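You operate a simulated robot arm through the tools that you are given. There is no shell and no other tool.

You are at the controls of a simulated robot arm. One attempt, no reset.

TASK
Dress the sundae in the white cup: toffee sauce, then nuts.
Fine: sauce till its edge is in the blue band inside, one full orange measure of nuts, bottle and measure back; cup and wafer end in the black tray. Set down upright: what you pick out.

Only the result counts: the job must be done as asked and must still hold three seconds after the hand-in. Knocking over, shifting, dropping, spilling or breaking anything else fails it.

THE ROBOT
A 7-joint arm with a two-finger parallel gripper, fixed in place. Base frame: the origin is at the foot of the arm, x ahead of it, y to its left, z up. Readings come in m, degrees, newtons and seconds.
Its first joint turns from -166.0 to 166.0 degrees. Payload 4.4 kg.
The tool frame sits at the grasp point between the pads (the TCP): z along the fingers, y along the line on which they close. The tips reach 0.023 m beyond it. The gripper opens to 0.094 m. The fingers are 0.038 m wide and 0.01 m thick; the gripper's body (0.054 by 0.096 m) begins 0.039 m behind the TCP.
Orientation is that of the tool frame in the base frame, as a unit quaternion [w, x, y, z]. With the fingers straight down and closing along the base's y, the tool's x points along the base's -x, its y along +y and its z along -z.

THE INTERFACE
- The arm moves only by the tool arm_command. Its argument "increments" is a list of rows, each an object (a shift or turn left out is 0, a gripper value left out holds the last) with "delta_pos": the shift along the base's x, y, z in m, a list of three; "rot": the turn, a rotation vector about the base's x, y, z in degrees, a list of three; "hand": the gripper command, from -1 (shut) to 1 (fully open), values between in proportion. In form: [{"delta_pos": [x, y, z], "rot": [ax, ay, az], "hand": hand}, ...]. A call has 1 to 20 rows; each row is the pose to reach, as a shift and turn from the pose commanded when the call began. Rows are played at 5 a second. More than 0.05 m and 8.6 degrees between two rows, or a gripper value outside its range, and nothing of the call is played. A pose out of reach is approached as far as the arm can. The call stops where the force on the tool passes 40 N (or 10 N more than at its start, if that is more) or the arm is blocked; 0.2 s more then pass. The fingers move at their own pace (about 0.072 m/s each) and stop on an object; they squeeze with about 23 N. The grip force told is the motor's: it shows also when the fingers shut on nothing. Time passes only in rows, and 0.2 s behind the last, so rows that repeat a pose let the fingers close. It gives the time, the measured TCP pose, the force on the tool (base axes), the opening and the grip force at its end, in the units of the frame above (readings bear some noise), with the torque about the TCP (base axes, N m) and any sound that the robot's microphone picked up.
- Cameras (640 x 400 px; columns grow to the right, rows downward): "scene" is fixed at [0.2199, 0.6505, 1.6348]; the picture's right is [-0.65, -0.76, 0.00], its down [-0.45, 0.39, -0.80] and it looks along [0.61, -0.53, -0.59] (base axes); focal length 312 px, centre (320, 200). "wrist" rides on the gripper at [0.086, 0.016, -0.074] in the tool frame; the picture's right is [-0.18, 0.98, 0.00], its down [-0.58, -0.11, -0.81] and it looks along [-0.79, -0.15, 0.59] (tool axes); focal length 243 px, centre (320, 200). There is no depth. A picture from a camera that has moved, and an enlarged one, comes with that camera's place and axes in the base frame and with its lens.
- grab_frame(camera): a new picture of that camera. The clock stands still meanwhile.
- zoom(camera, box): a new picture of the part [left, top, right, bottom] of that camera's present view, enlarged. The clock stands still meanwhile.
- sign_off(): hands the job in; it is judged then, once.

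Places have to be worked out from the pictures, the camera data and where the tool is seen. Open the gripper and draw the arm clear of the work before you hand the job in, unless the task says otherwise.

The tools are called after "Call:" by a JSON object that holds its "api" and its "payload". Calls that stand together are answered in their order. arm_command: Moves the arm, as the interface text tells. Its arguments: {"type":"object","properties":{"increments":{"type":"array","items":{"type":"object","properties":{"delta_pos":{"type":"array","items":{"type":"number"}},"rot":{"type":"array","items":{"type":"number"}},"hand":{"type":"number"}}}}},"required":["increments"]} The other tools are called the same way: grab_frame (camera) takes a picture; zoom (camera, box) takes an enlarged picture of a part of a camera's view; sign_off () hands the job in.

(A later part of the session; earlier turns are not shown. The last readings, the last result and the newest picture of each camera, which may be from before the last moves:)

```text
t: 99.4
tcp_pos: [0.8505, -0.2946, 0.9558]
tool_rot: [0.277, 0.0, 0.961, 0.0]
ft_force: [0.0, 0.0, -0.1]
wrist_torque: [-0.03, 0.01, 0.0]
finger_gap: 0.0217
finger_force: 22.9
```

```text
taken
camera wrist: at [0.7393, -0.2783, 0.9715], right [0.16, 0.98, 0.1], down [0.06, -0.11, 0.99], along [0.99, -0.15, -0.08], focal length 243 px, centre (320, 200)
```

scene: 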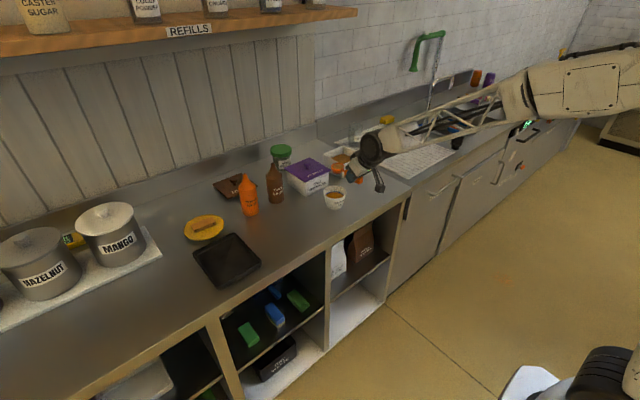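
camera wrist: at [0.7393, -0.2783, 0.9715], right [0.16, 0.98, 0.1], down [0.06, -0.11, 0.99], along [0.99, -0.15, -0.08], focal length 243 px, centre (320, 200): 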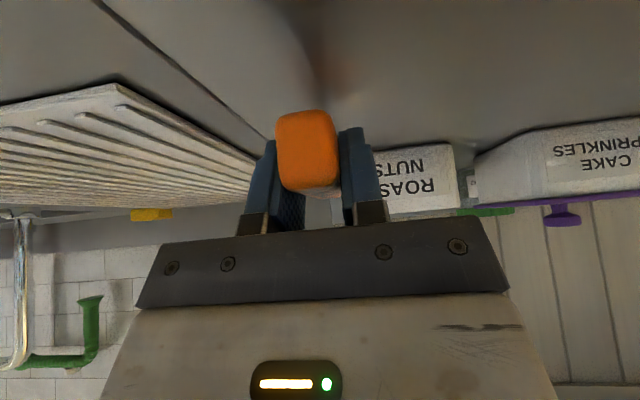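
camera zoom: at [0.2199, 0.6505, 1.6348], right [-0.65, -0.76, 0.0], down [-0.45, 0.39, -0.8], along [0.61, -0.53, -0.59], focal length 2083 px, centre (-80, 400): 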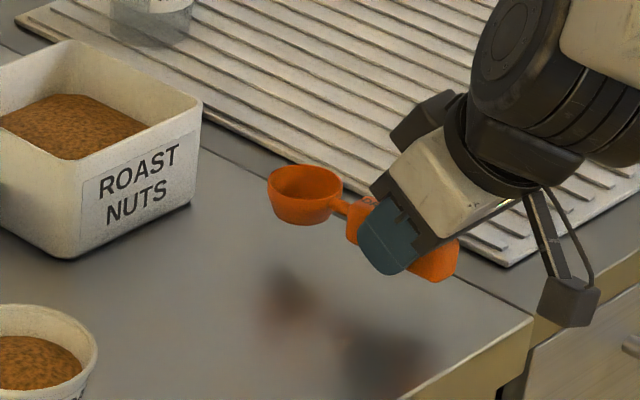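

The spoon slid back ~8 mm in the grip, so I shift +9 mm in x to put the bowl where it was, and lower close to the counter.

Call:
{"api": "arm_command", "payload": {"increments": [{"delta_pos": [0.005, 0.0005, -0.007]}, {"delta_pos": [0.009, 0.001, -0.014]}, {"delta_pos": [0.009, 0.001, -0.02]}, {"delta_pos": [0.009, 0.001, -0.02]}]}}

Call:
{"api": "zoom", "payload": {"camera": "scene", "box": [350, 150, 420, 200]}}

Call:
{"api": "grab_frame", "payload": {"camera": "wrist"}}

```text
t: 100.4
tcp_pos: [0.8599, -0.2927, 0.9365]
tool_rot: [0.277, 0.0, 0.961, 0.0]
ft_force: [-0.1, 0.0, -0.2]
wrist_torque: [-0.01, 0.01, 0.0]
finger_gap: 0.0215
finger_force: 22.7
```

```text
8.00 times, centred on (385, 175) of scene
camera zoom: at [0.2199, 0.6505, 1.6348], right [-0.65, -0.76, 0.0], down [-0.45, 0.39, -0.8], along [0.61, -0.53, -0.59], focal length 2500 px, centre (-200, 400)
```

zoom: 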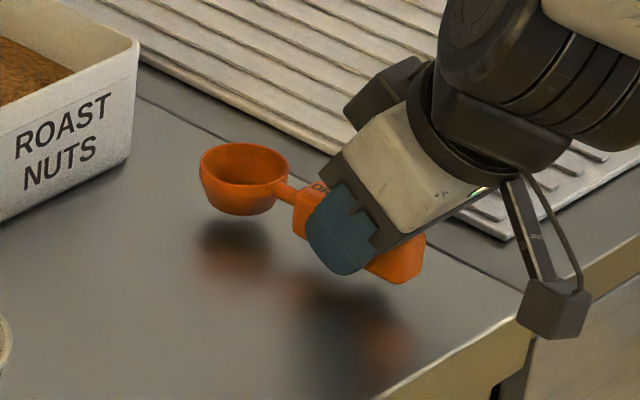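

```text
taken
camera wrist: at [0.7481, -0.2771, 0.9521], right [0.16, 0.98, 0.1], down [0.06, -0.11, 0.99], along [0.99, -0.15, -0.08], focal length 243 px, centre (320, 200)
```

wrist: 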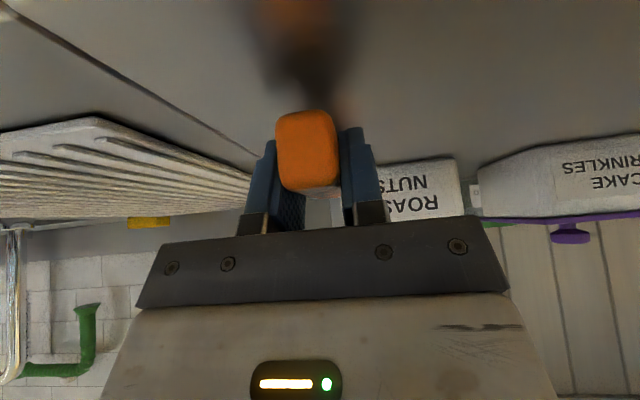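

By comparison with the original picture the bowl is laterally right and ~8 mm too high. I lower 5 mm, then feel for contact.

Call:
{"api": "arm_command", "payload": {"increments": [{"delta_pos": [0, 0, -0.0025]}, {"delta_pos": [0, 0, -0.005]}, {"delta_pos": [0, 0, -0.006]}]}}

Call:
{"api": "zoom", "payload": {"camera": "scene", "box": [350, 150, 420, 200]}}

```text
t: 101.2
tcp_pos: [0.8596, -0.2922, 0.9303]
tool_rot: [0.278, 0.0, 0.961, 0.001]
ft_force: [0.9, 0.5, 0.0]
wrist_torque: [-0.04, -0.04, 0.01]
finger_gap: 0.0216
finger_force: 22.8
```

```text
8.00 times, centred on (385, 175) of scene
camera zoom: at [0.2199, 0.6505, 1.6348], right [-0.65, -0.76, 0.0], down [-0.45, 0.39, -0.8], along [0.61, -0.53, -0.59], focal length 2500 px, centre (-200, 400)
```

zoom: 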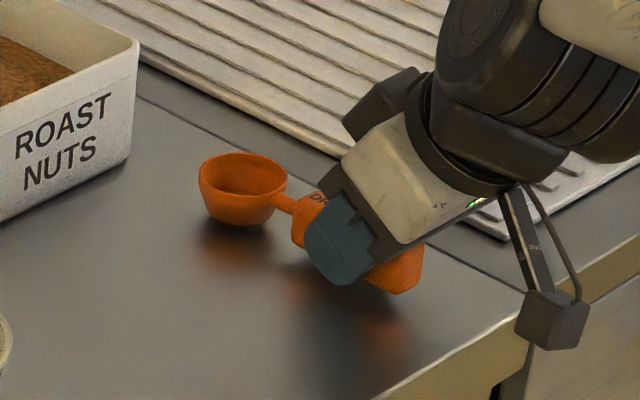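

Almost there; 1.5 mm steps now, watching the force.

Call:
{"api": "arm_command", "payload": {"increments": [{"delta_pos": [0, 0, -0.001]}, {"delta_pos": [0, 0, -0.002]}]}}

Call:
{"api": "zoom", "payload": {"camera": "scene", "box": [360, 155, 400, 190]}}

```text
t: 101.8
tcp_pos: [0.8595, -0.2922, 0.9298]
tool_rot: [0.278, 0.001, 0.96, -0.001]
ft_force: [-3.5, -0.7, 10.7]
wrist_torque: [0.15, 0.18, 0.11]
finger_gap: 0.0215
finger_force: 22.8
```

```text
11.43 times, centred on (380, 172) of scene
camera zoom: at [0.2199, 0.6505, 1.6348], right [-0.65, -0.76, 0.0], down [-0.45, 0.39, -0.8], along [0.61, -0.53, -0.59], focal length 3571 px, centre (-366, 514)
```

zoom: 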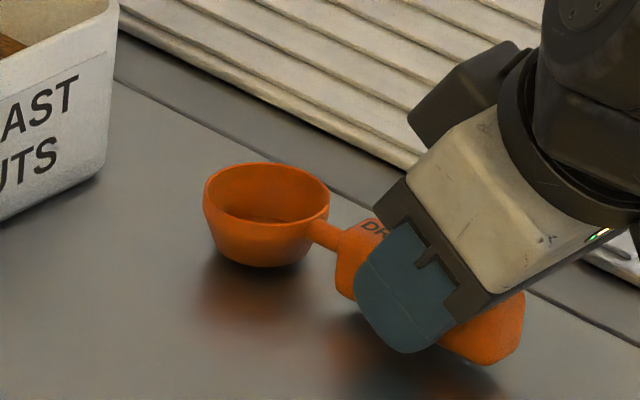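

Contact on the handle end/fingers (10.7 N) while the bowl is perhaps 2–3 mm off. I relieve 1.5 mm and pitch the bowl down 2°.

Call:
{"api": "arm_command", "payload": {"increments": [{"delta_pos": [0, 0, 0.002]}, {"delta_pos": [0, 0, 0.002], "rot": [0, 1, 0]}, {"delta_pos": [0, 0, 0.002], "rot": [0, 2, 0]}, {"delta_pos": [0, 0, 0.001], "rot": [0, 2, 0]}]}}

Call:
{"api": "zoom", "payload": {"camera": "scene", "box": [360, 155, 400, 190]}}

```text
t: 102.8
tcp_pos: [0.8608, -0.2929, 0.9296]
tool_rot: [0.261, 0.0, 0.965, 0.0]
ft_force: [-0.2, 0.9, 2.1]
wrist_torque: [0.01, -0.17, 0.06]
finger_gap: 0.0214
finger_force: 22.7
```

```text
11.43 times, centred on (380, 172) of scene
camera zoom: at [0.2199, 0.6505, 1.6348], right [-0.65, -0.76, 0.0], down [-0.45, 0.39, -0.8], along [0.61, -0.53, -0.59], focal length 3571 px, centre (-366, 514)
```

zoom: 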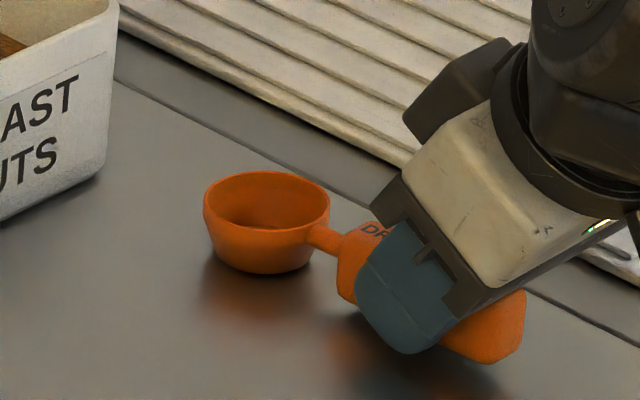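

Now the bowl touches lightly (2.1 N at 8 cm). I open the hand to release.

Call:
{"api": "arm_command", "payload": {"increments": [{"hand": -0.5}, {"hand": -0.3}, {"hand": 0.0}, {"hand": 0.3}, {"hand": 0.3}]}}

Call:
{"api": "zoom", "payload": {"camera": "scene", "box": [360, 155, 400, 190]}}

Call:
{"api": "grab_frame", "payload": {"camera": "wrist"}}

```text
t: 104.0
tcp_pos: [0.8596, -0.2937, 0.9295]
tool_rot: [0.26, 0.0, 0.966, 0.0]
ft_force: [-1.3, -0.3, 2.0]
wrist_torque: [0.04, 0.02, 0.06]
finger_gap: 0.0608
finger_force: 0.1
```

```text
11.43 times, centred on (380, 172) of scene
camera zoom: at [0.2199, 0.6505, 1.6348], right [-0.65, -0.76, 0.0], down [-0.45, 0.39, -0.8], along [0.61, -0.53, -0.59], focal length 3571 px, centre (-366, 514)
```

zoom: 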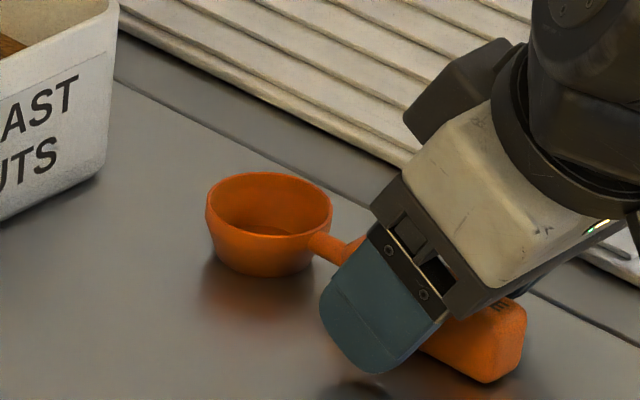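

```text
taken
camera wrist: at [0.7482, -0.2768, 0.949], right [0.16, 0.98, 0.09], down [0.1, -0.11, 0.99], along [0.98, -0.15, -0.11], focal length 243 px, centre (320, 200)
```

wrist: 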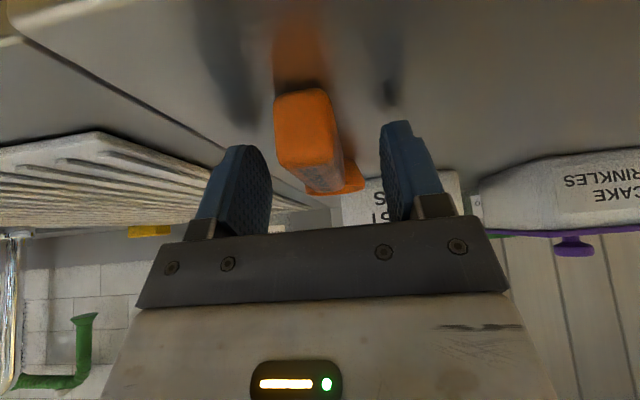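

Spoon is resting flat at its original place. I withdraw up and back along the tool axis.

Call:
{"api": "arm_command", "payload": {"increments": [{"delta_pos": [-0.008, 0, 0.014]}, {"delta_pos": [-0.018, 0, 0.032]}, {"delta_pos": [-0.035, 0, 0.06]}, {"delta_pos": [-0.05, 0, 0.09]}, {"delta_pos": [-0.05, 0.01, 0.13]}, {"delta_pos": [-0.05, 0.01, 0.13]}]}}

Call:
{"api": "zoom", "payload": {"camera": "scene", "box": [300, 130, 420, 205]}}

Call:
{"api": "grab_frame", "payload": {"camera": "wrist"}}

```text
t: 105.4
tcp_pos: [0.8087, -0.2829, 1.0606]
tool_rot: [0.26, 0.0, 0.966, 0.0]
ft_force: [-0.7, 0.1, 0.5]
wrist_torque: [-0.01, 0.03, -0.03]
finger_gap: 0.061
finger_force: 0.0
```

```text
5.33 times, centred on (360, 168) of scene
camera zoom: at [0.2199, 0.6505, 1.6348], right [-0.65, -0.76, 0.0], down [-0.45, 0.39, -0.8], along [0.61, -0.53, -0.59], focal length 1667 px, centre (107, 373)
```

zoom: 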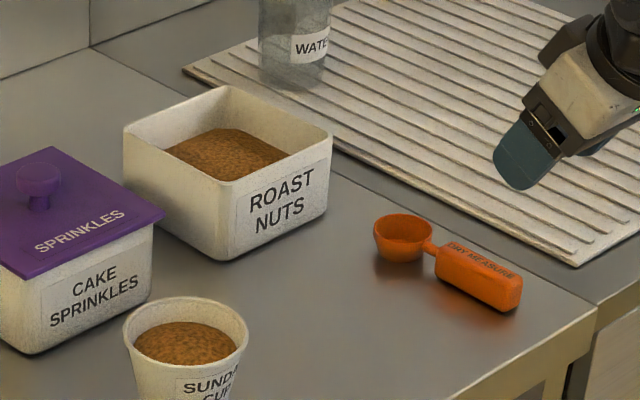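

```text
taken
camera wrist: at [0.6976, -0.2667, 1.0799], right [0.16, 0.98, 0.09], down [0.1, -0.11, 0.99], along [0.98, -0.15, -0.11], focal length 243 px, centre (320, 200)
```

wrist: 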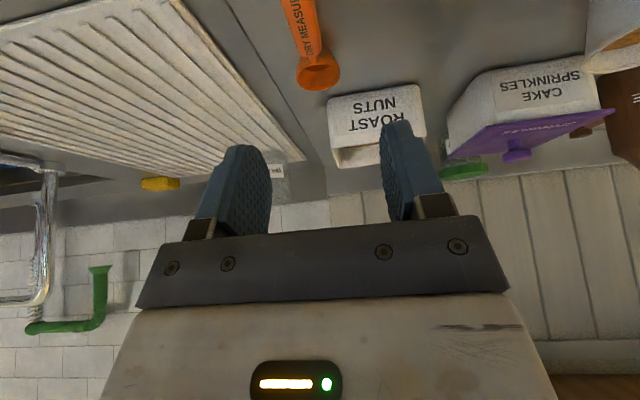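

Spoon is back and everything looks tidy. Next the wafer (placed first so the hand won't have to reach over the cup). I move high across to the plate side with the tool vertical.

Call:
{"api": "arm_command", "payload": {"increments": [{"delta_pos": [0.0, 0.02, 0.03], "rot": [0, 6, 0]}, {"delta_pos": [0.0, 0.06, 0.05], "rot": [0, 12, 0]}, {"delta_pos": [0.0, 0.105, 0.07], "rot": [0, 18, 0]}, {"delta_pos": [0.0, 0.15, 0.08], "rot": [0, 24, 0]}, {"delta_pos": [0.0, 0.195, 0.09], "rot": [0, 30, 0]}, {"delta_pos": [0.0, 0.24, 0.09], "rot": [0, 30, 0]}, {"delta_pos": [0.0, 0.285, 0.09], "rot": [0, 30, 0]}, {"delta_pos": [0.0, 0.33, 0.09], "rot": [0, 30, 0]}, {"delta_pos": [0.0, 0.375, 0.09], "rot": [0, 30, 0]}, {"delta_pos": [0.0, 0.42, 0.09], "rot": [0, 30, 0]}, {"delta_pos": [0.0, 0.465, 0.09], "rot": [0, 30, 0]}, {"delta_pos": [0.0, 0.51, 0.09], "rot": [0, 30, 0]}, {"delta_pos": [0.0, 0.555, 0.09], "rot": [0, 30, 0]}, {"delta_pos": [0.0, 0.6, 0.09], "rot": [0, 30, 0]}, {"delta_pos": [0.0, 0.645, 0.09], "rot": [0, 30, 0]}, {"delta_pos": [0.0, 0.69, 0.09], "rot": [0, 30, 0]}, {"delta_pos": [0.0, 0.69, 0.09], "rot": [0, 30, 0]}]}}

Call:
{"api": "grab_frame", "payload": {"camera": "wrist"}}

Call:
{"api": "grab_frame", "payload": {"camera": "scene"}}

```text
t: 109.0
tcp_pos: [0.8087, 0.4086, 1.15]
tool_rot: [0.002, 0.0, 1.0, 0.0]
ft_force: [0.7, -0.3, -0.3]
wrist_torque: [-0.01, 0.01, -0.03]
finger_gap: 0.0609
finger_force: 0.2
```

```text
taken
camera wrist: at [0.7228, 0.4238, 1.2229], right [0.18, 0.98, 0.0], down [0.58, -0.11, 0.81], along [0.79, -0.15, -0.59], focal length 243 px, centre (320, 200)
```

wrist: 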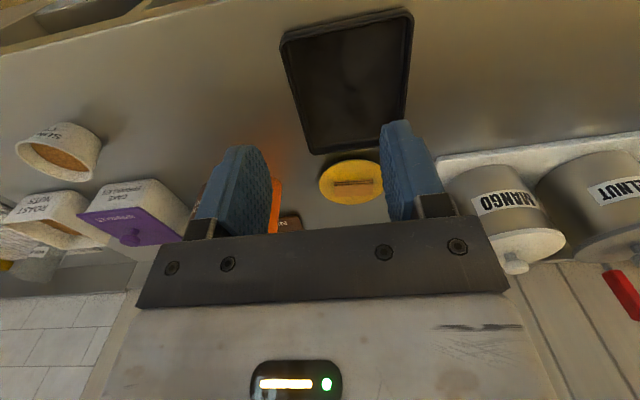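

```text
taken
```

scene: 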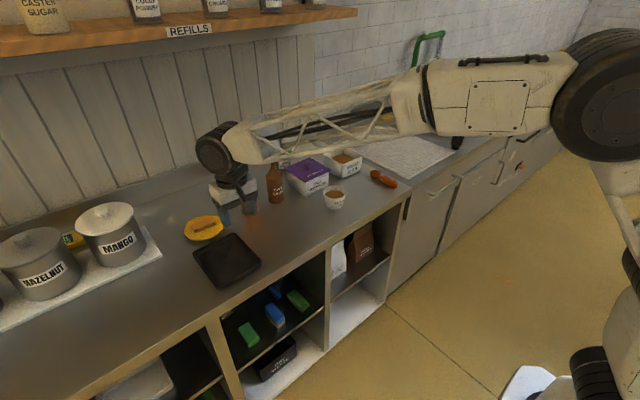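

Good view of tray and plate. I zoom the wrist camera to measure both.

Call:
{"api": "zoom", "payload": {"camera": "wrist", "box": [270, 0, 430, 110]}}

Call:
{"api": "zoom", "payload": {"camera": "wrist", "box": [280, 130, 420, 220]}}

```text
3.64 times, centred on (350, 55) of wrist
camera zoom: at [0.7228, 0.4238, 1.2229], right [0.18, 0.98, 0.0], down [0.58, -0.11, 0.81], along [0.79, -0.15, -0.59], focal length 882 px, centre (211, 727)
```

zoom: 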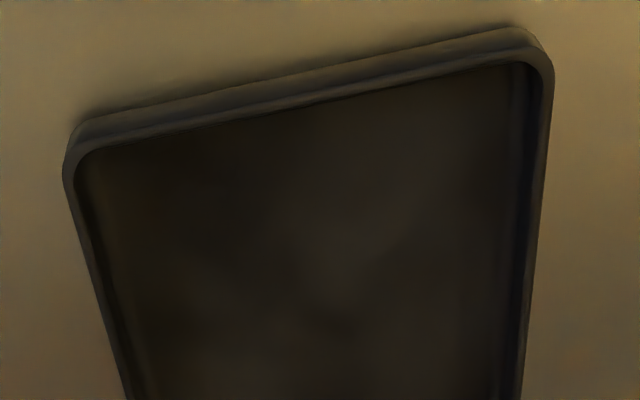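

```text
4.44 times, centred on (350, 175) of wrist
camera zoom: at [0.7228, 0.4238, 1.2229], right [0.18, 0.98, 0.0], down [0.58, -0.11, 0.81], along [0.79, -0.15, -0.59], focal length 1078 px, centre (187, 311)
```

zoom: 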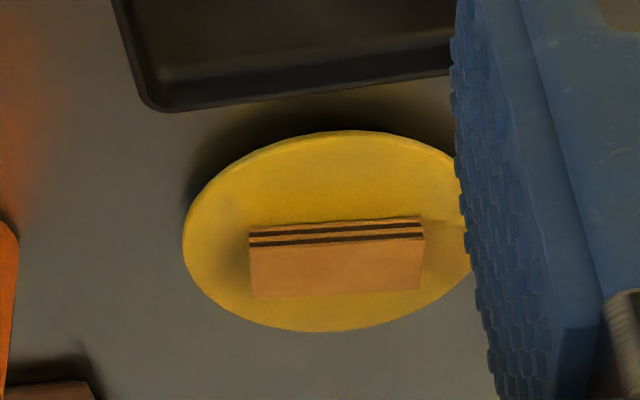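

Wafer measured: centre ≈(1.093,0.420), top z≈0.9325, 72×37×12 mm, long axis along y (yaw −4.6°). I turn the tool 85° so it can close across the wafer's width and test vertical reach above the plate.

Call:
{"api": "arm_command", "payload": {"increments": [{"delta_pos": [0.02, 0.001, 0], "rot": [0, 0, 7.2], "hand": 0.1}, {"delta_pos": [0.045, 0.002, 0], "rot": [0, 0, 14.4]}, {"delta_pos": [0.07, 0.003, 0], "rot": [0, 0, 21.6]}, {"delta_pos": [0.095, 0.004, 0], "rot": [0, 0, 28.8]}, {"delta_pos": [0.12, 0.005, 0], "rot": [0, 0, 36]}, {"delta_pos": [0.145, 0.006, -0.005], "rot": [0, 0, 43.2]}, {"delta_pos": [0.17, 0.007, -0.01], "rot": [0, 0, 50.4]}, {"delta_pos": [0.195, 0.008, -0.015], "rot": [0, 0, 57.6]}, {"delta_pos": [0.22, 0.009, -0.02], "rot": [0, 0, 64.8]}, {"delta_pos": [0.245, 0.01, -0.025], "rot": [0, 0, 72]}, {"delta_pos": [0.265, 0.011, -0.03], "rot": [0, 0, 79.2]}, {"delta_pos": [0.284, 0.0115, -0.03], "rot": [0, 0, 85.4]}, {"delta_pos": [0.284, 0.0115, -0.03], "rot": [0, 0, 85.4]}]}}

Call:
{"api": "grab_frame", "payload": {"camera": "wrist"}}

Call:
{"api": "grab_frame", "payload": {"camera": "scene"}}

```text
t: 111.8
tcp_pos: [1.0951, 0.4189, 1.1194]
tool_rot: [0.001, -0.679, 0.734, 0.002]
ft_force: [0.5, 0.1, 0.0]
wrist_torque: [0.01, 0.0, -0.01]
finger_gap: 0.0518
finger_force: 0.0
```

```text
taken
camera wrist: at [1.0722, 0.3334, 1.1925], right [-0.97, 0.26, 0.0], down [0.15, 0.57, 0.81], along [0.21, 0.78, -0.59], focal length 243 px, centre (320, 200)
```

wrist: 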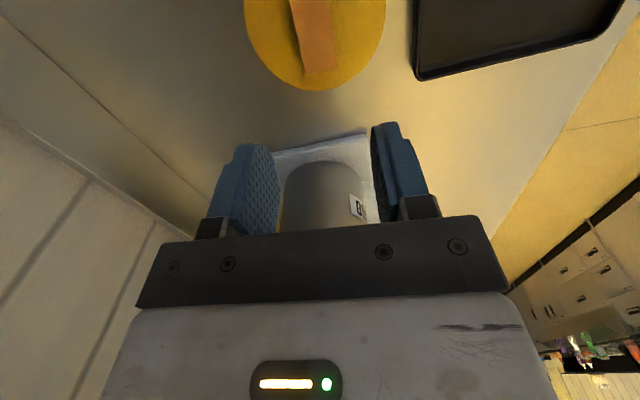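

```text
taken
```

scene: 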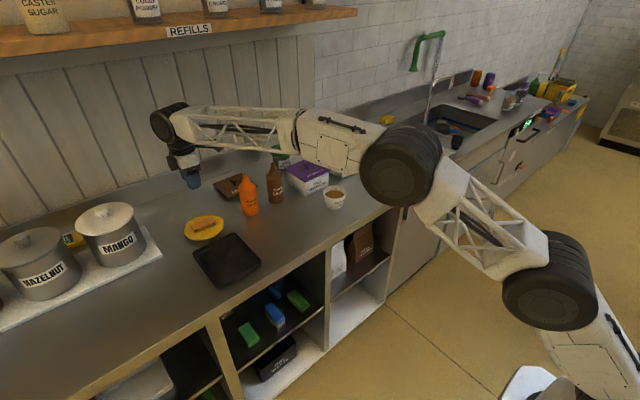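

Vertical reach is fine here. I zoom the wrist view on the wafer for a second fix of its position from this side.

Call:
{"api": "zoom", "payload": {"camera": "wrist", "box": [240, 0, 400, 100]}}

```text
4.00 times, centred on (320, 50) of wrist
camera zoom: at [1.0722, 0.3334, 1.1925], right [-0.97, 0.26, 0.0], down [0.15, 0.57, 0.81], along [0.21, 0.78, -0.59], focal length 970 px, centre (320, 800)
```

zoom: 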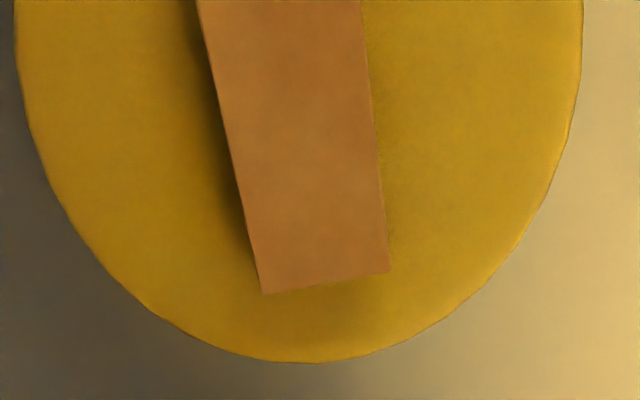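

Combining views: wafer centre ≈(1.101,0.420), top at z≈0.925. I shift 6 mm and descend to just above it.

Call:
{"api": "arm_command", "payload": {"increments": [{"delta_pos": [0.003, 0.0005, -0.03]}, {"delta_pos": [0.006, 0.001, -0.065]}, {"delta_pos": [0.006, 0.001, -0.1]}, {"delta_pos": [0.006, 0.001, -0.13]}, {"delta_pos": [0.006, 0.001, -0.15]}, {"delta_pos": [0.006, 0.001, -0.15]}]}}

Call:
{"api": "grab_frame", "payload": {"camera": "wrist"}}

Call:
{"api": "zoom", "payload": {"camera": "scene", "box": [165, 185, 255, 250]}}

```text
t: 113.2
tcp_pos: [1.0985, 0.419, 0.9695]
tool_rot: [0.001, -0.678, 0.735, 0.001]
ft_force: [0.2, -0.1, -0.2]
wrist_torque: [-0.01, 0.0, -0.01]
finger_gap: 0.0517
finger_force: 0.1
```

```text
taken
camera wrist: at [1.0771, 0.3342, 1.0425], right [-0.96, 0.26, 0.0], down [0.15, 0.57, 0.81], along [0.21, 0.78, -0.59], focal length 243 px, centre (320, 200)
```

wrist: 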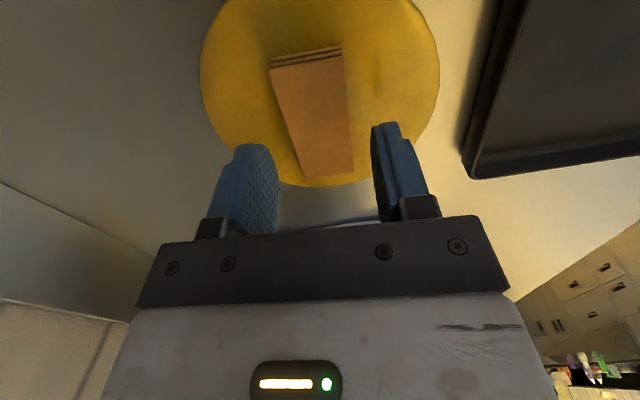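

```text
6.15 times, centred on (210, 218) of scene
camera zoom: at [0.2199, 0.6505, 1.6348], right [-0.65, -0.76, 0.0], down [-0.45, 0.39, -0.8], along [0.61, -0.53, -0.59], focal length 1923 px, centre (997, 92)
```

zoom: 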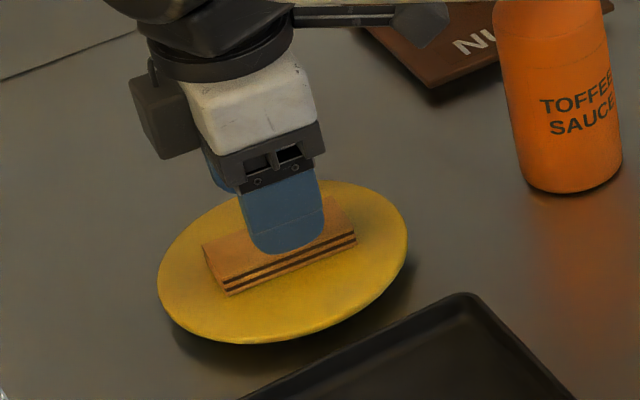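

Wafer lies between the fingers, long axis aligned. I trim by (1.5, 3) mm and descend slowly towards the plate surface.

Call:
{"api": "arm_command", "payload": {"increments": [{"delta_pos": [0.001, 0.0015, -0.008]}, {"delta_pos": [0.0015, 0.003, -0.016]}, {"delta_pos": [0.0015, 0.003, -0.023]}, {"delta_pos": [0.0015, 0.003, -0.027]}, {"delta_pos": [0.0015, 0.003, -0.029]}]}}

Call:
{"api": "grab_frame", "payload": {"camera": "wrist"}}

Call:
{"api": "zoom", "payload": {"camera": "scene", "box": [180, 200, 240, 245]}}

```text
t: 114.4
tcp_pos: [1.1004, 0.4245, 0.9414]
tool_rot: [0.001, -0.678, 0.735, 0.002]
ft_force: [-0.7, -0.5, 3.0]
wrist_torque: [-0.03, 0.04, 0.0]
finger_gap: 0.0519
finger_force: 0.3
```

```text
taken
camera wrist: at [1.0786, 0.3376, 1.0139], right [-0.96, 0.26, 0.0], down [0.15, 0.57, 0.81], along [0.21, 0.78, -0.59], focal length 243 px, centre (320, 200)
```

wrist: 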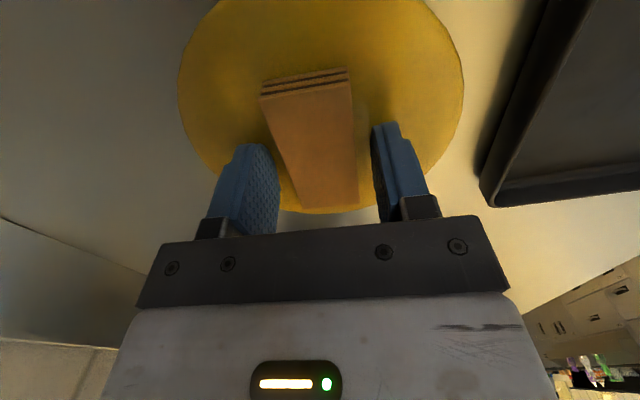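

```text
8.89 times, centred on (210, 222) of scene
camera zoom: at [0.2199, 0.6505, 1.6348], right [-0.65, -0.76, 0.0], down [-0.45, 0.39, -0.8], along [0.61, -0.53, -0.59], focal length 2778 px, centre (1298, 0)
```

zoom: 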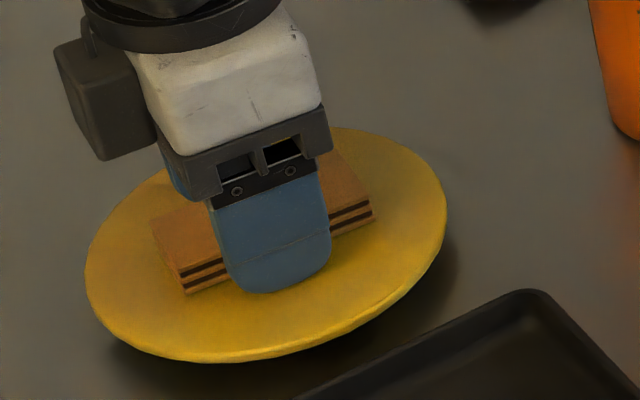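

The fingertips just touch the plate (3 N). I lift 1.5 mm and close gently in steps, watching the force.

Call:
{"api": "arm_command", "payload": {"increments": [{"delta_pos": [0, 0, 0.0015]}, {"delta_pos": [0, 0, 0.0015], "hand": -0.1}, {"delta_pos": [0, 0, 0.0015], "hand": -0.2}, {"delta_pos": [0, 0, 0.0015], "hand": -0.22}]}}

```text
t: 115.4
tcp_pos: [1.1023, 0.4239, 0.9426]
tool_rot: [0.001, -0.678, 0.735, 0.001]
ft_force: [-0.4, -0.5, 0.3]
wrist_torque: [0.0, 0.02, 0.01]
finger_gap: 0.0367
finger_force: 0.1
```

No contact at 36.7 mm. I continue closing by about a millimetre at a time.

Call:
{"api": "arm_command", "payload": {"increments": [{"hand": -0.25}, {"hand": -0.27}]}}

Call:
{"api": "grab_frame", "payload": {"camera": "wrist"}}

```text
t: 116.0
tcp_pos: [1.1012, 0.4222, 0.9422]
tool_rot: [0.001, -0.678, 0.735, 0.001]
ft_force: [-0.5, -0.9, -0.3]
wrist_torque: [0.0, 0.01, 0.01]
finger_gap: 0.0346
finger_force: 0.8
```

```text
taken
camera wrist: at [1.0785, 0.3375, 1.0151], right [-0.96, 0.26, 0.0], down [0.15, 0.57, 0.81], along [0.21, 0.78, -0.59], focal length 243 px, centre (320, 200)
```

wrist: 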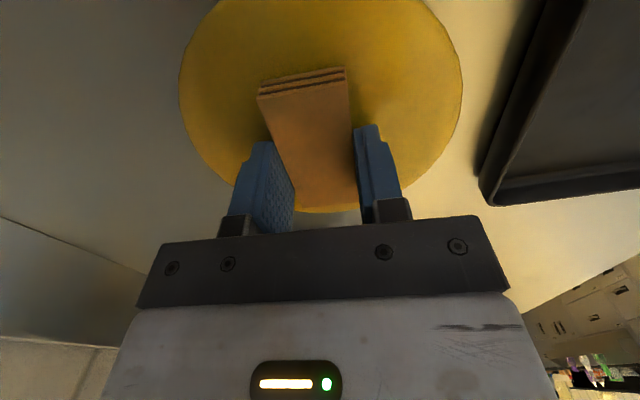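

Contact begins (0.8 N at 34.6 mm). I close slightly more to see how grip force builds.

Call:
{"api": "arm_command", "payload": {"increments": [{"hand": -0.29}, {"hand": -0.3}]}}

```text
t: 116.6
tcp_pos: [1.1002, 0.4234, 0.9421]
tool_rot: [0.001, -0.679, 0.735, 0.002]
ft_force: [0.2, 0.4, 0.6]
wrist_torque: [0.02, 0.01, -0.01]
finger_gap: 0.034
finger_force: 14.8
```

Grip is 14.8 N, enough for a light wafer. I lift gently and check.

Call:
{"api": "arm_command", "payload": {"increments": [{"delta_pos": [0, 0, 0.005]}, {"delta_pos": [0, 0, 0.015]}, {"delta_pos": [0, 0, 0.035]}, {"delta_pos": [0, 0, 0.06]}, {"delta_pos": [0, 0, 0.06]}]}}

Call:
{"api": "grab_frame", "payload": {"camera": "wrist"}}

Call:
{"api": "zoom", "payload": {"camera": "scene", "box": [165, 175, 255, 240]}}

```text
t: 117.8
tcp_pos: [1.1009, 0.4221, 1.0013]
tool_rot: [0.001, -0.679, 0.734, 0.002]
ft_force: [0.2, 0.0, -0.8]
wrist_torque: [0.01, -0.01, -0.02]
finger_gap: 0.0341
finger_force: 15.6
```

```text
taken
camera wrist: at [1.0783, 0.3376, 1.0753], right [-0.96, 0.26, 0.0], down [0.15, 0.57, 0.81], along [0.21, 0.78, -0.59], focal length 243 px, centre (320, 200)
```

wrist: 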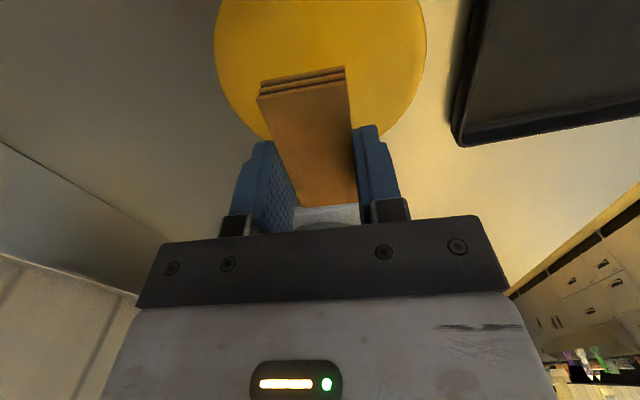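

```text
6.15 times, centred on (210, 208) of scene
camera zoom: at [0.2199, 0.6505, 1.6348], right [-0.65, -0.76, 0.0], down [-0.45, 0.39, -0.8], along [0.61, -0.53, -0.59], focal length 1923 px, centre (997, 154)
```

zoom: 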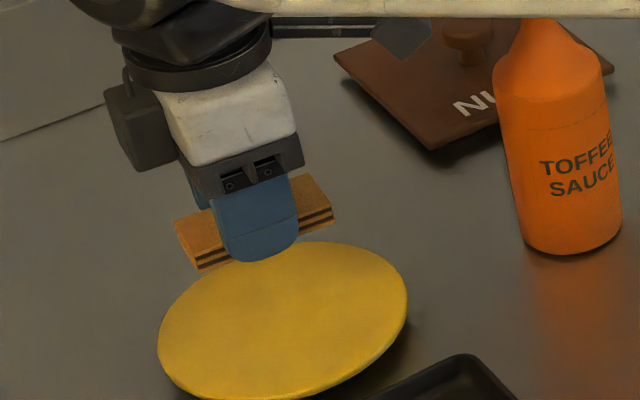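

Wafer is held level. I carry it to the far part of the tray (x≈0.948), turning 5° so it lies parallel to the tray edge, leaving room for the cup in front.

Call:
{"api": "arm_command", "payload": {"increments": [{"delta_pos": [-0.015, 0.001, 0.005], "rot": [0, 0, 0.6]}, {"delta_pos": [-0.045, 0.002, 0.01], "rot": [0, 0, 1.5]}, {"delta_pos": [-0.08, 0.004, 0.01], "rot": [0, 0, 2.6]}, {"delta_pos": [-0.115, 0.006, 0.01], "rot": [0, 0, 3.8]}, {"delta_pos": [-0.14, 0.007, 0.005], "rot": [0, 0, 4.6]}, {"delta_pos": [-0.153, 0.0075, 0.0], "rot": [0, 0, 5]}, {"delta_pos": [-0.153, 0.0075, -0.02], "rot": [0, 0, 5]}, {"delta_pos": [-0.153, 0.0075, -0.04], "rot": [0, 0, 5]}, {"delta_pos": [-0.153, 0.0075, -0.05], "rot": [0, 0, 5]}, {"delta_pos": [-0.153, 0.0075, -0.05], "rot": [0, 0, 5]}]}}

Call:
{"api": "grab_frame", "payload": {"camera": "wrist"}}

Call:
{"api": "zoom", "payload": {"camera": "scene", "box": [180, 205, 280, 290]}}

```text
t: 120.0
tcp_pos: [0.9481, 0.43, 0.9524]
tool_rot: [-0.001, 0.71, -0.704, -0.001]
ft_force: [-0.4, 0.5, -0.1]
wrist_torque: [-0.01, -0.01, -0.01]
finger_gap: 0.0341
finger_force: 8.2
```

```text
taken
camera wrist: at [0.9335, 0.3436, 1.0248], right [-0.98, 0.18, 0.0], down [0.1, 0.58, 0.81], along [0.14, 0.8, -0.59], focal length 243 px, centre (320, 200)
```

wrist: 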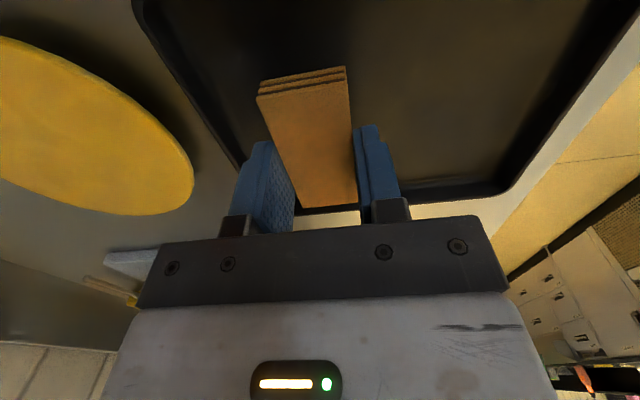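

```text
4.71 times, centred on (230, 248) of scene
camera zoom: at [0.2199, 0.6505, 1.6348], right [-0.65, -0.76, 0.0], down [-0.45, 0.39, -0.8], along [0.61, -0.53, -0.59], focal length 1471 px, centre (744, -24)
```

zoom: 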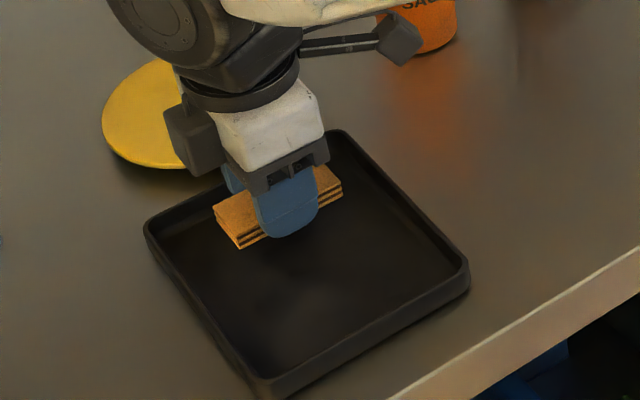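

Wafer is over the tray's far part. I lower it the last 2 cm, feeling for the tray floor.

Call:
{"api": "arm_command", "payload": {"increments": [{"delta_pos": [0, 0, -0.005]}, {"delta_pos": [0, 0, -0.01]}, {"delta_pos": [0, 0, -0.014]}, {"delta_pos": [0, 0, -0.015]}]}}

Call:
{"api": "zoom", "payload": {"camera": "scene", "box": [200, 215, 260, 260]}}

```text
t: 121.0
tcp_pos: [0.9472, 0.431, 0.9374]
tool_rot: [-0.001, 0.71, -0.704, -0.001]
ft_force: [0.3, -0.1, 0.2]
wrist_torque: [0.01, -0.04, 0.02]
finger_gap: 0.0339
finger_force: 1.1
```

```text
8.89 times, centred on (230, 238) of scene
camera zoom: at [0.2199, 0.6505, 1.6348], right [-0.65, -0.76, 0.0], down [-0.45, 0.39, -0.8], along [0.61, -0.53, -0.59], focal length 2778 px, centre (1120, -133)
```

zoom: 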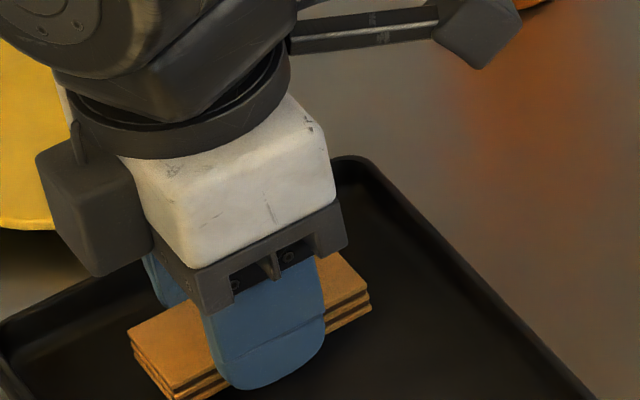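

Grip force has decayed to 1 N; I tighten a touch before lowering further.

Call:
{"api": "arm_command", "payload": {"increments": [{"hand": -0.33}, {"hand": -0.33}]}}

Call:
{"api": "grab_frame", "payload": {"camera": "wrist"}}

```text
t: 121.6
tcp_pos: [0.9481, 0.43, 0.9367]
tool_rot: [-0.001, 0.709, -0.705, -0.001]
ft_force: [0.4, -0.2, -0.4]
wrist_torque: [-0.03, 0.02, 0.02]
finger_gap: 0.0335
finger_force: 23.0
```

```text
taken
camera wrist: at [0.9334, 0.3432, 1.01], right [-0.98, 0.18, 0.0], down [0.1, 0.58, 0.81], along [0.14, 0.8, -0.59], focal length 243 px, centre (320, 200)
```

wrist: 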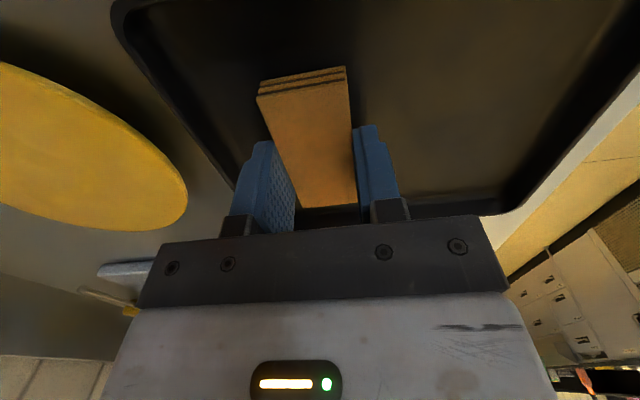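

Held securely. I lower in small steps until it touches.

Call:
{"api": "arm_command", "payload": {"increments": [{"delta_pos": [0, 0, -0.0015]}, {"delta_pos": [0, 0, -0.003]}]}}

Call:
{"api": "zoom", "payload": {"camera": "scene", "box": [205, 225, 255, 260]}}

```text
t: 122.2
tcp_pos: [0.9485, 0.4304, 0.9335]
tool_rot: [-0.002, 0.709, -0.705, 0.0]
ft_force: [0.3, 0.5, 0.1]
wrist_torque: [0.02, 0.04, 0.03]
finger_gap: 0.0332
finger_force: 23.2
```

```text
11.43 times, centred on (230, 242) of scene
camera zoom: at [0.2199, 0.6505, 1.6348], right [-0.65, -0.76, 0.0], down [-0.45, 0.39, -0.8], along [0.61, -0.53, -0.59], focal length 3571 px, centre (1349, -286)
```

zoom: 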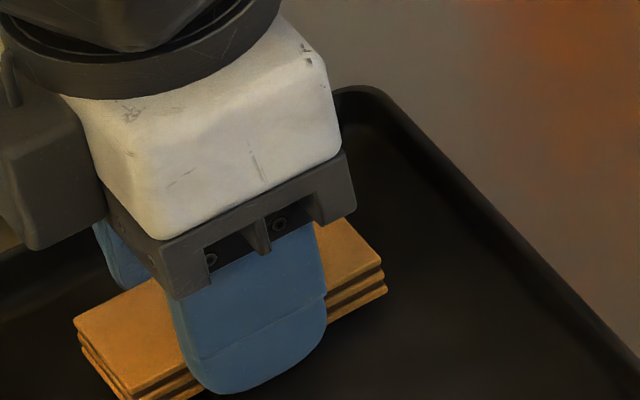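

No contact yet; I go down another 2–3 mm.

Call:
{"api": "arm_command", "payload": {"increments": [{"delta_pos": [0, 0, -0.001]}, {"delta_pos": [0, 0, -0.002]}]}}

Call:
{"api": "zoom", "payload": {"camera": "scene", "box": [205, 230, 255, 265]}}

```text
t: 122.8
tcp_pos: [0.9477, 0.4308, 0.932]
tool_rot: [-0.001, 0.709, -0.705, -0.001]
ft_force: [-0.3, -0.3, 0.2]
wrist_torque: [0.01, -0.01, -0.05]
finger_gap: 0.0334
finger_force: 23.1
```

```text
11.43 times, centred on (230, 248) of scene
camera zoom: at [0.2199, 0.6505, 1.6348], right [-0.65, -0.76, 0.0], down [-0.45, 0.39, -0.8], along [0.61, -0.53, -0.59], focal length 3571 px, centre (1349, -343)
```

zoom: 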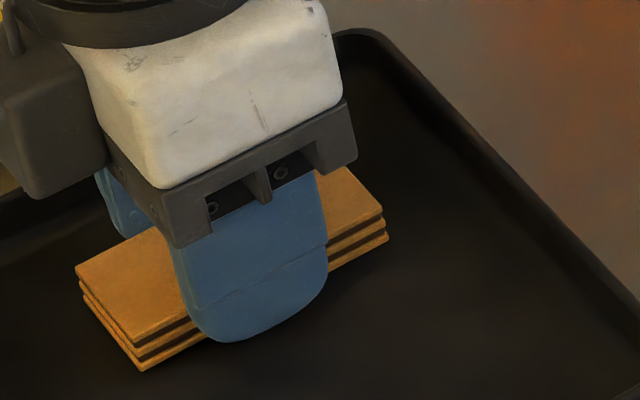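

Still clear; continue in 1 mm rows.

Call:
{"api": "arm_command", "payload": {"increments": [{"delta_pos": [0, 0, -0.001]}, {"delta_pos": [0, 0, -0.002]}]}}

```text
t: 123.4
tcp_pos: [0.9484, 0.4299, 0.9302]
tool_rot: [-0.001, 0.71, -0.704, -0.002]
ft_force: [-0.8, -0.5, 0.2]
wrist_torque: [0.0, 0.01, 0.0]
finger_gap: 0.0333
finger_force: 22.9
```

Call:
{"api": "arm_command", "payload": {"increments": [{"delta_pos": [0, 0, -0.001]}, {"delta_pos": [0, 0, -0.002]}]}}

Call:
{"api": "zoom", "payload": {"camera": "scene", "box": [205, 230, 255, 265]}}

```text
t: 124.0
tcp_pos: [0.9493, 0.43, 0.9288]
tool_rot: [-0.002, 0.71, -0.704, -0.001]
ft_force: [-0.5, -0.6, 4.4]
wrist_torque: [-0.02, 0.02, 0.02]
finger_gap: 0.0336
finger_force: 22.9
```

```text
11.43 times, centred on (230, 248) of scene
camera zoom: at [0.2199, 0.6505, 1.6348], right [-0.65, -0.76, 0.0], down [-0.45, 0.39, -0.8], along [0.61, -0.53, -0.59], focal length 3571 px, centre (1349, -343)
```

zoom: 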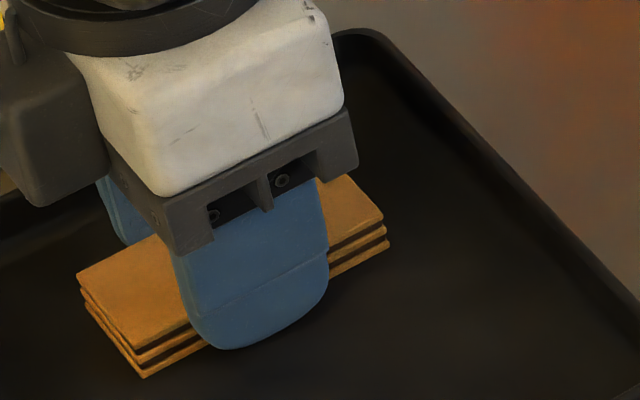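

Contact at 4.4 N: the wafer rests on the tray floor. I open just a few millimetres and lift straight up.

Call:
{"api": "arm_command", "payload": {"increments": [{"hand": -0.25}, {"hand": -0.16}, {"hand": -0.12}, {"hand": -0.12}]}}

Call:
{"api": "arm_command", "payload": {"increments": [{"delta_pos": [0, 0, 0.005]}, {"delta_pos": [0, 0, 0.015]}, {"delta_pos": [0, 0, 0.035]}, {"delta_pos": [0, 0, 0.07]}, {"delta_pos": [0, 0, 0.11]}, {"delta_pos": [0, 0, 0.15]}, {"delta_pos": [0, 0, 0.15]}]}}

Call:
{"api": "zoom", "payload": {"camera": "scene", "box": [170, 195, 290, 290]}}

Call:
{"api": "grab_frame", "payload": {"camera": "wrist"}}

```text
t: 125.0
tcp_pos: [0.9498, 0.431, 0.9279]
tool_rot: [-0.001, 0.71, -0.704, -0.001]
ft_force: [-0.4, 0.0, -0.3]
wrist_torque: [0.02, 0.03, -0.01]
finger_gap: 0.0414
finger_force: 0.0
```

```text
t: 126.6
tcp_pos: [0.9473, 0.4308, 1.0781]
tool_rot: [-0.001, 0.709, -0.705, 0.0]
ft_force: [-0.4, 0.2, 0.2]
wrist_torque: [-0.02, 0.01, -0.01]
finger_gap: 0.0412
finger_force: 0.1
```

```text
4.21 times, centred on (230, 242) of scene
camera zoom: at [0.2199, 0.6505, 1.6348], right [-0.65, -0.76, 0.0], down [-0.45, 0.39, -0.8], along [0.61, -0.53, -0.59], focal length 1316 px, centre (699, 21)
```

zoom: 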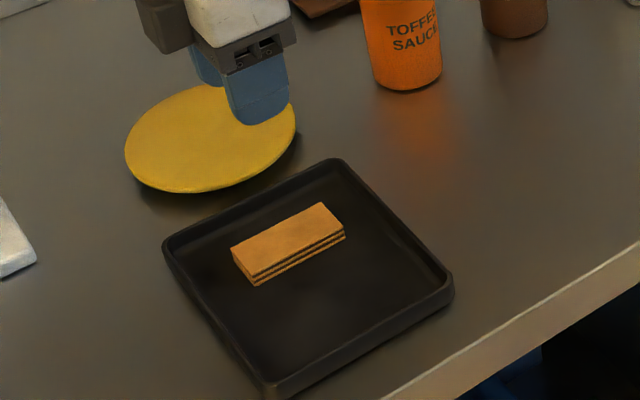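

```text
taken
camera wrist: at [0.9332, 0.3434, 1.1513], right [-0.98, 0.18, 0.0], down [0.1, 0.58, 0.81], along [0.14, 0.8, -0.59], focal length 243 px, centre (320, 200)
```

wrist: 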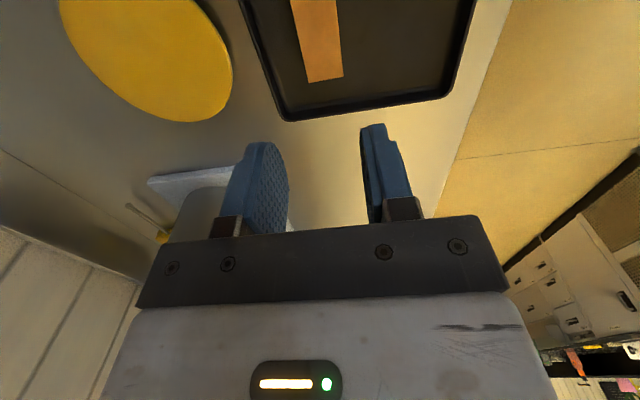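

Wafer is intact in the tray with space in front for the cup. Now I return the tool to yaw 0 and go to the front of the cup.

Call:
{"api": "arm_command", "payload": {"increments": [{"delta_pos": [-0.015, -0.01, 0.02], "rot": [0, 0, -7]}, {"delta_pos": [-0.035, -0.035, 0.04], "rot": [0, 0, -14]}, {"delta_pos": [-0.055, -0.07, 0.05], "rot": [0, 0, -21]}, {"delta_pos": [-0.075, -0.105, 0.05], "rot": [0, 0, -28]}, {"delta_pos": [-0.095, -0.14, 0.05], "rot": [0, 0, -35]}, {"delta_pos": [-0.115, -0.175, 0.05], "rot": [0, 0, -42]}, {"delta_pos": [-0.135, -0.21, 0.05], "rot": [0, 0, -49]}, {"delta_pos": [-0.15, -0.245, 0.05], "rot": [0, 0, -56]}, {"delta_pos": [-0.16, -0.28, 0.05], "rot": [0, 0, -63]}, {"delta_pos": [-0.165, -0.32, 0.05], "rot": [0, 0, -70]}, {"delta_pos": [-0.167, -0.36, 0.04], "rot": [0, 0, -77]}, {"delta_pos": [-0.167, -0.4, 0.03], "rot": [0, 0, -84]}, {"delta_pos": [-0.167, -0.44, 0.02], "rot": [0, 0, -90.4]}, {"delta_pos": [-0.167, -0.452, 0.01], "rot": [0, 0, -90.4]}, {"delta_pos": [-0.167, -0.452, 0.01], "rot": [0, 0, -90.4]}]}}

Call:
{"api": "grab_frame", "payload": {"camera": "wrist"}}

```text
t: 129.8
tcp_pos: [0.7806, -0.0223, 1.0892]
tool_rot: [0.002, 0.001, 1.0, 0.001]
ft_force: [0.2, -0.3, 0.2]
wrist_torque: [0.0, -0.01, 0.01]
finger_gap: 0.0414
finger_force: 0.1
```

```text
taken
camera wrist: at [0.6954, -0.0059, 1.1615], right [0.18, 0.98, 0.0], down [0.58, -0.11, 0.81], along [0.79, -0.15, -0.59], focal length 243 px, centre (320, 200)
```

wrist: 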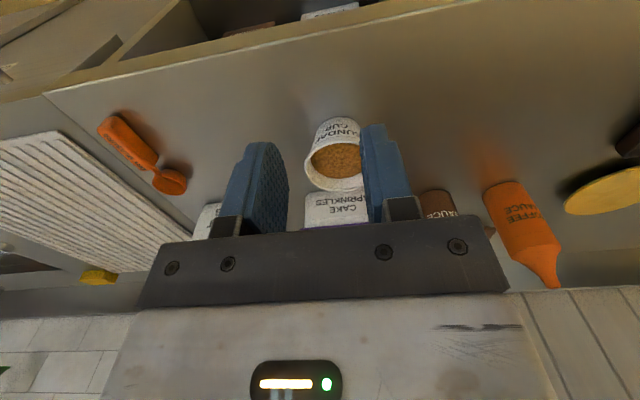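

I zoom the wrist view on the cup to refine its position.

Call:
{"api": "zoom", "payload": {"camera": "wrist", "box": [285, 105, 395, 205]}}

```text
4.00 times, centred on (340, 155) of wrist
camera zoom: at [0.6954, -0.0059, 1.1615], right [0.18, 0.98, 0.0], down [0.58, -0.11, 0.81], along [0.79, -0.15, -0.59], focal length 970 px, centre (240, 380)
```

zoom: 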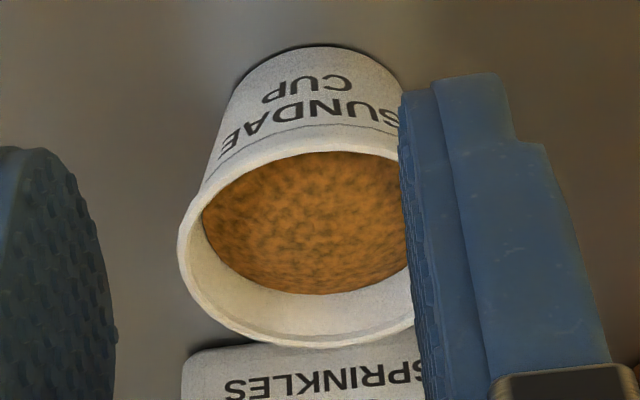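

Cup centre ≈(0.906,−0.0195). I open fully, tilt to 45°, and go to a pre-grasp just in front of the cup at z≈0.948.

Call:
{"api": "arm_command", "payload": {"increments": [{"delta_pos": [0.0, 0.0005, -0.02], "rot": [0, -7.5, 0], "hand": 1}, {"delta_pos": [0.003, 0.001, -0.045], "rot": [0, -15, 0]}, {"delta_pos": [0.007, 0.0015, -0.07], "rot": [0, -22.5, 0]}, {"delta_pos": [0.011, 0.002, -0.095], "rot": [0, -30, 0]}, {"delta_pos": [0.015, 0.0025, -0.12], "rot": [0, -37.5, 0]}, {"delta_pos": [0.0194, 0.0028, -0.1412], "rot": [0, -45, 0]}, {"delta_pos": [0.0194, 0.0028, -0.1412], "rot": [0, -45, 0]}]}}

Call:
{"api": "grab_frame", "payload": {"camera": "wrist"}}

Call:
{"api": "zoom", "payload": {"camera": "scene", "box": [300, 155, 400, 215]}}

```text
t: 131.4
tcp_pos: [0.8001, -0.0184, 0.9453]
tool_rot: [0.384, 0.0, 0.923, 0.0]
ft_force: [-0.2, -0.3, 0.2]
wrist_torque: [-0.01, 0.02, -0.02]
finger_gap: 0.094
finger_force: 0.0
```

```text
taken
camera wrist: at [0.687, -0.0028, 0.9357], right [0.13, 0.98, 0.13], down [-0.16, -0.11, 0.98], along [0.98, -0.15, 0.15], focal length 243 px, centre (320, 200)
```

wrist: 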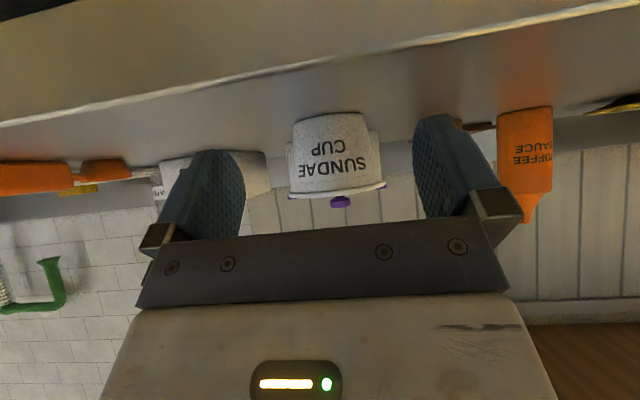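

```text
6.40 times, centred on (350, 185) of scene
camera zoom: at [0.2199, 0.6505, 1.6348], right [-0.65, -0.76, 0.0], down [-0.45, 0.39, -0.8], along [0.61, -0.53, -0.59], focal length 2000 px, centre (128, 296)
```

zoom: 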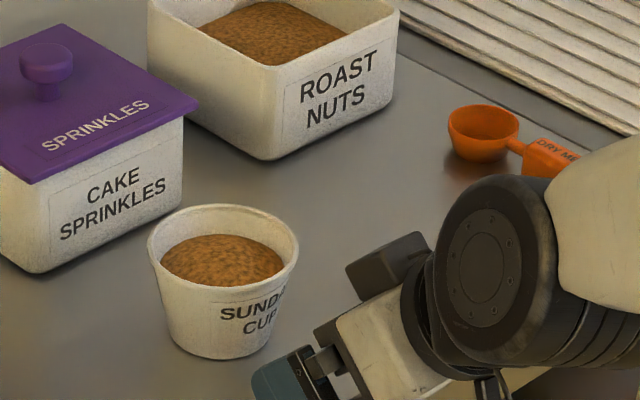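

View from in front gives cup centre y=−0.020, distance consistent with x≈0.91. I advance with the fingers around the cup, checking midway.

Call:
{"api": "arm_command", "payload": {"increments": [{"delta_pos": [0.02, -0.001, 0.002]}, {"delta_pos": [0.04, -0.0012, 0.002]}, {"delta_pos": [0.06, -0.0012, 0.002]}, {"delta_pos": [0.06, -0.0012, 0.002]}]}}

Call:
{"api": "grab_frame", "payload": {"camera": "wrist"}}

Call:
{"api": "zoom", "payload": {"camera": "scene", "box": [310, 165, 380, 215]}}

```text
t: 132.4
tcp_pos: [0.8609, -0.0196, 0.9485]
tool_rot: [0.384, 0.0, 0.923, 0.0]
ft_force: [0.1, -0.2, -0.1]
wrist_torque: [0.0, 0.01, -0.03]
finger_gap: 0.0943
finger_force: 0.1
```

```text
taken
camera wrist: at [0.7479, -0.0035, 0.9386], right [0.13, 0.98, 0.13], down [-0.16, -0.11, 0.98], along [0.98, -0.15, 0.15], focal length 243 px, centre (320, 200)
```

wrist: 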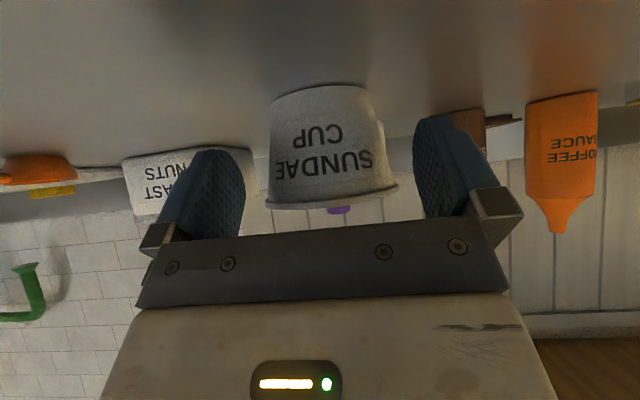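

```text
8.00 times, centred on (345, 190) of scene
camera zoom: at [0.2199, 0.6505, 1.6348], right [-0.65, -0.76, 0.0], down [-0.45, 0.39, -0.8], along [0.61, -0.53, -0.59], focal length 2500 px, centre (120, 280)
```

zoom: 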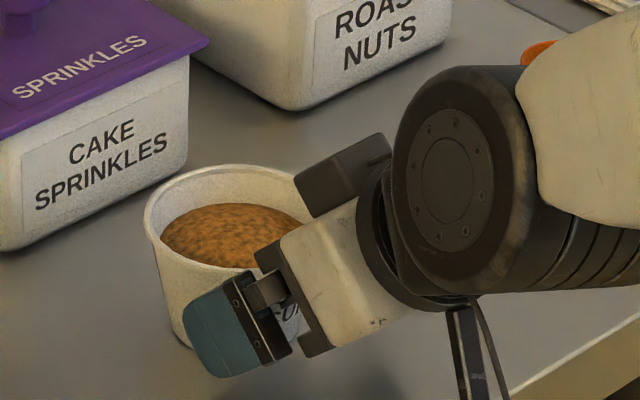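

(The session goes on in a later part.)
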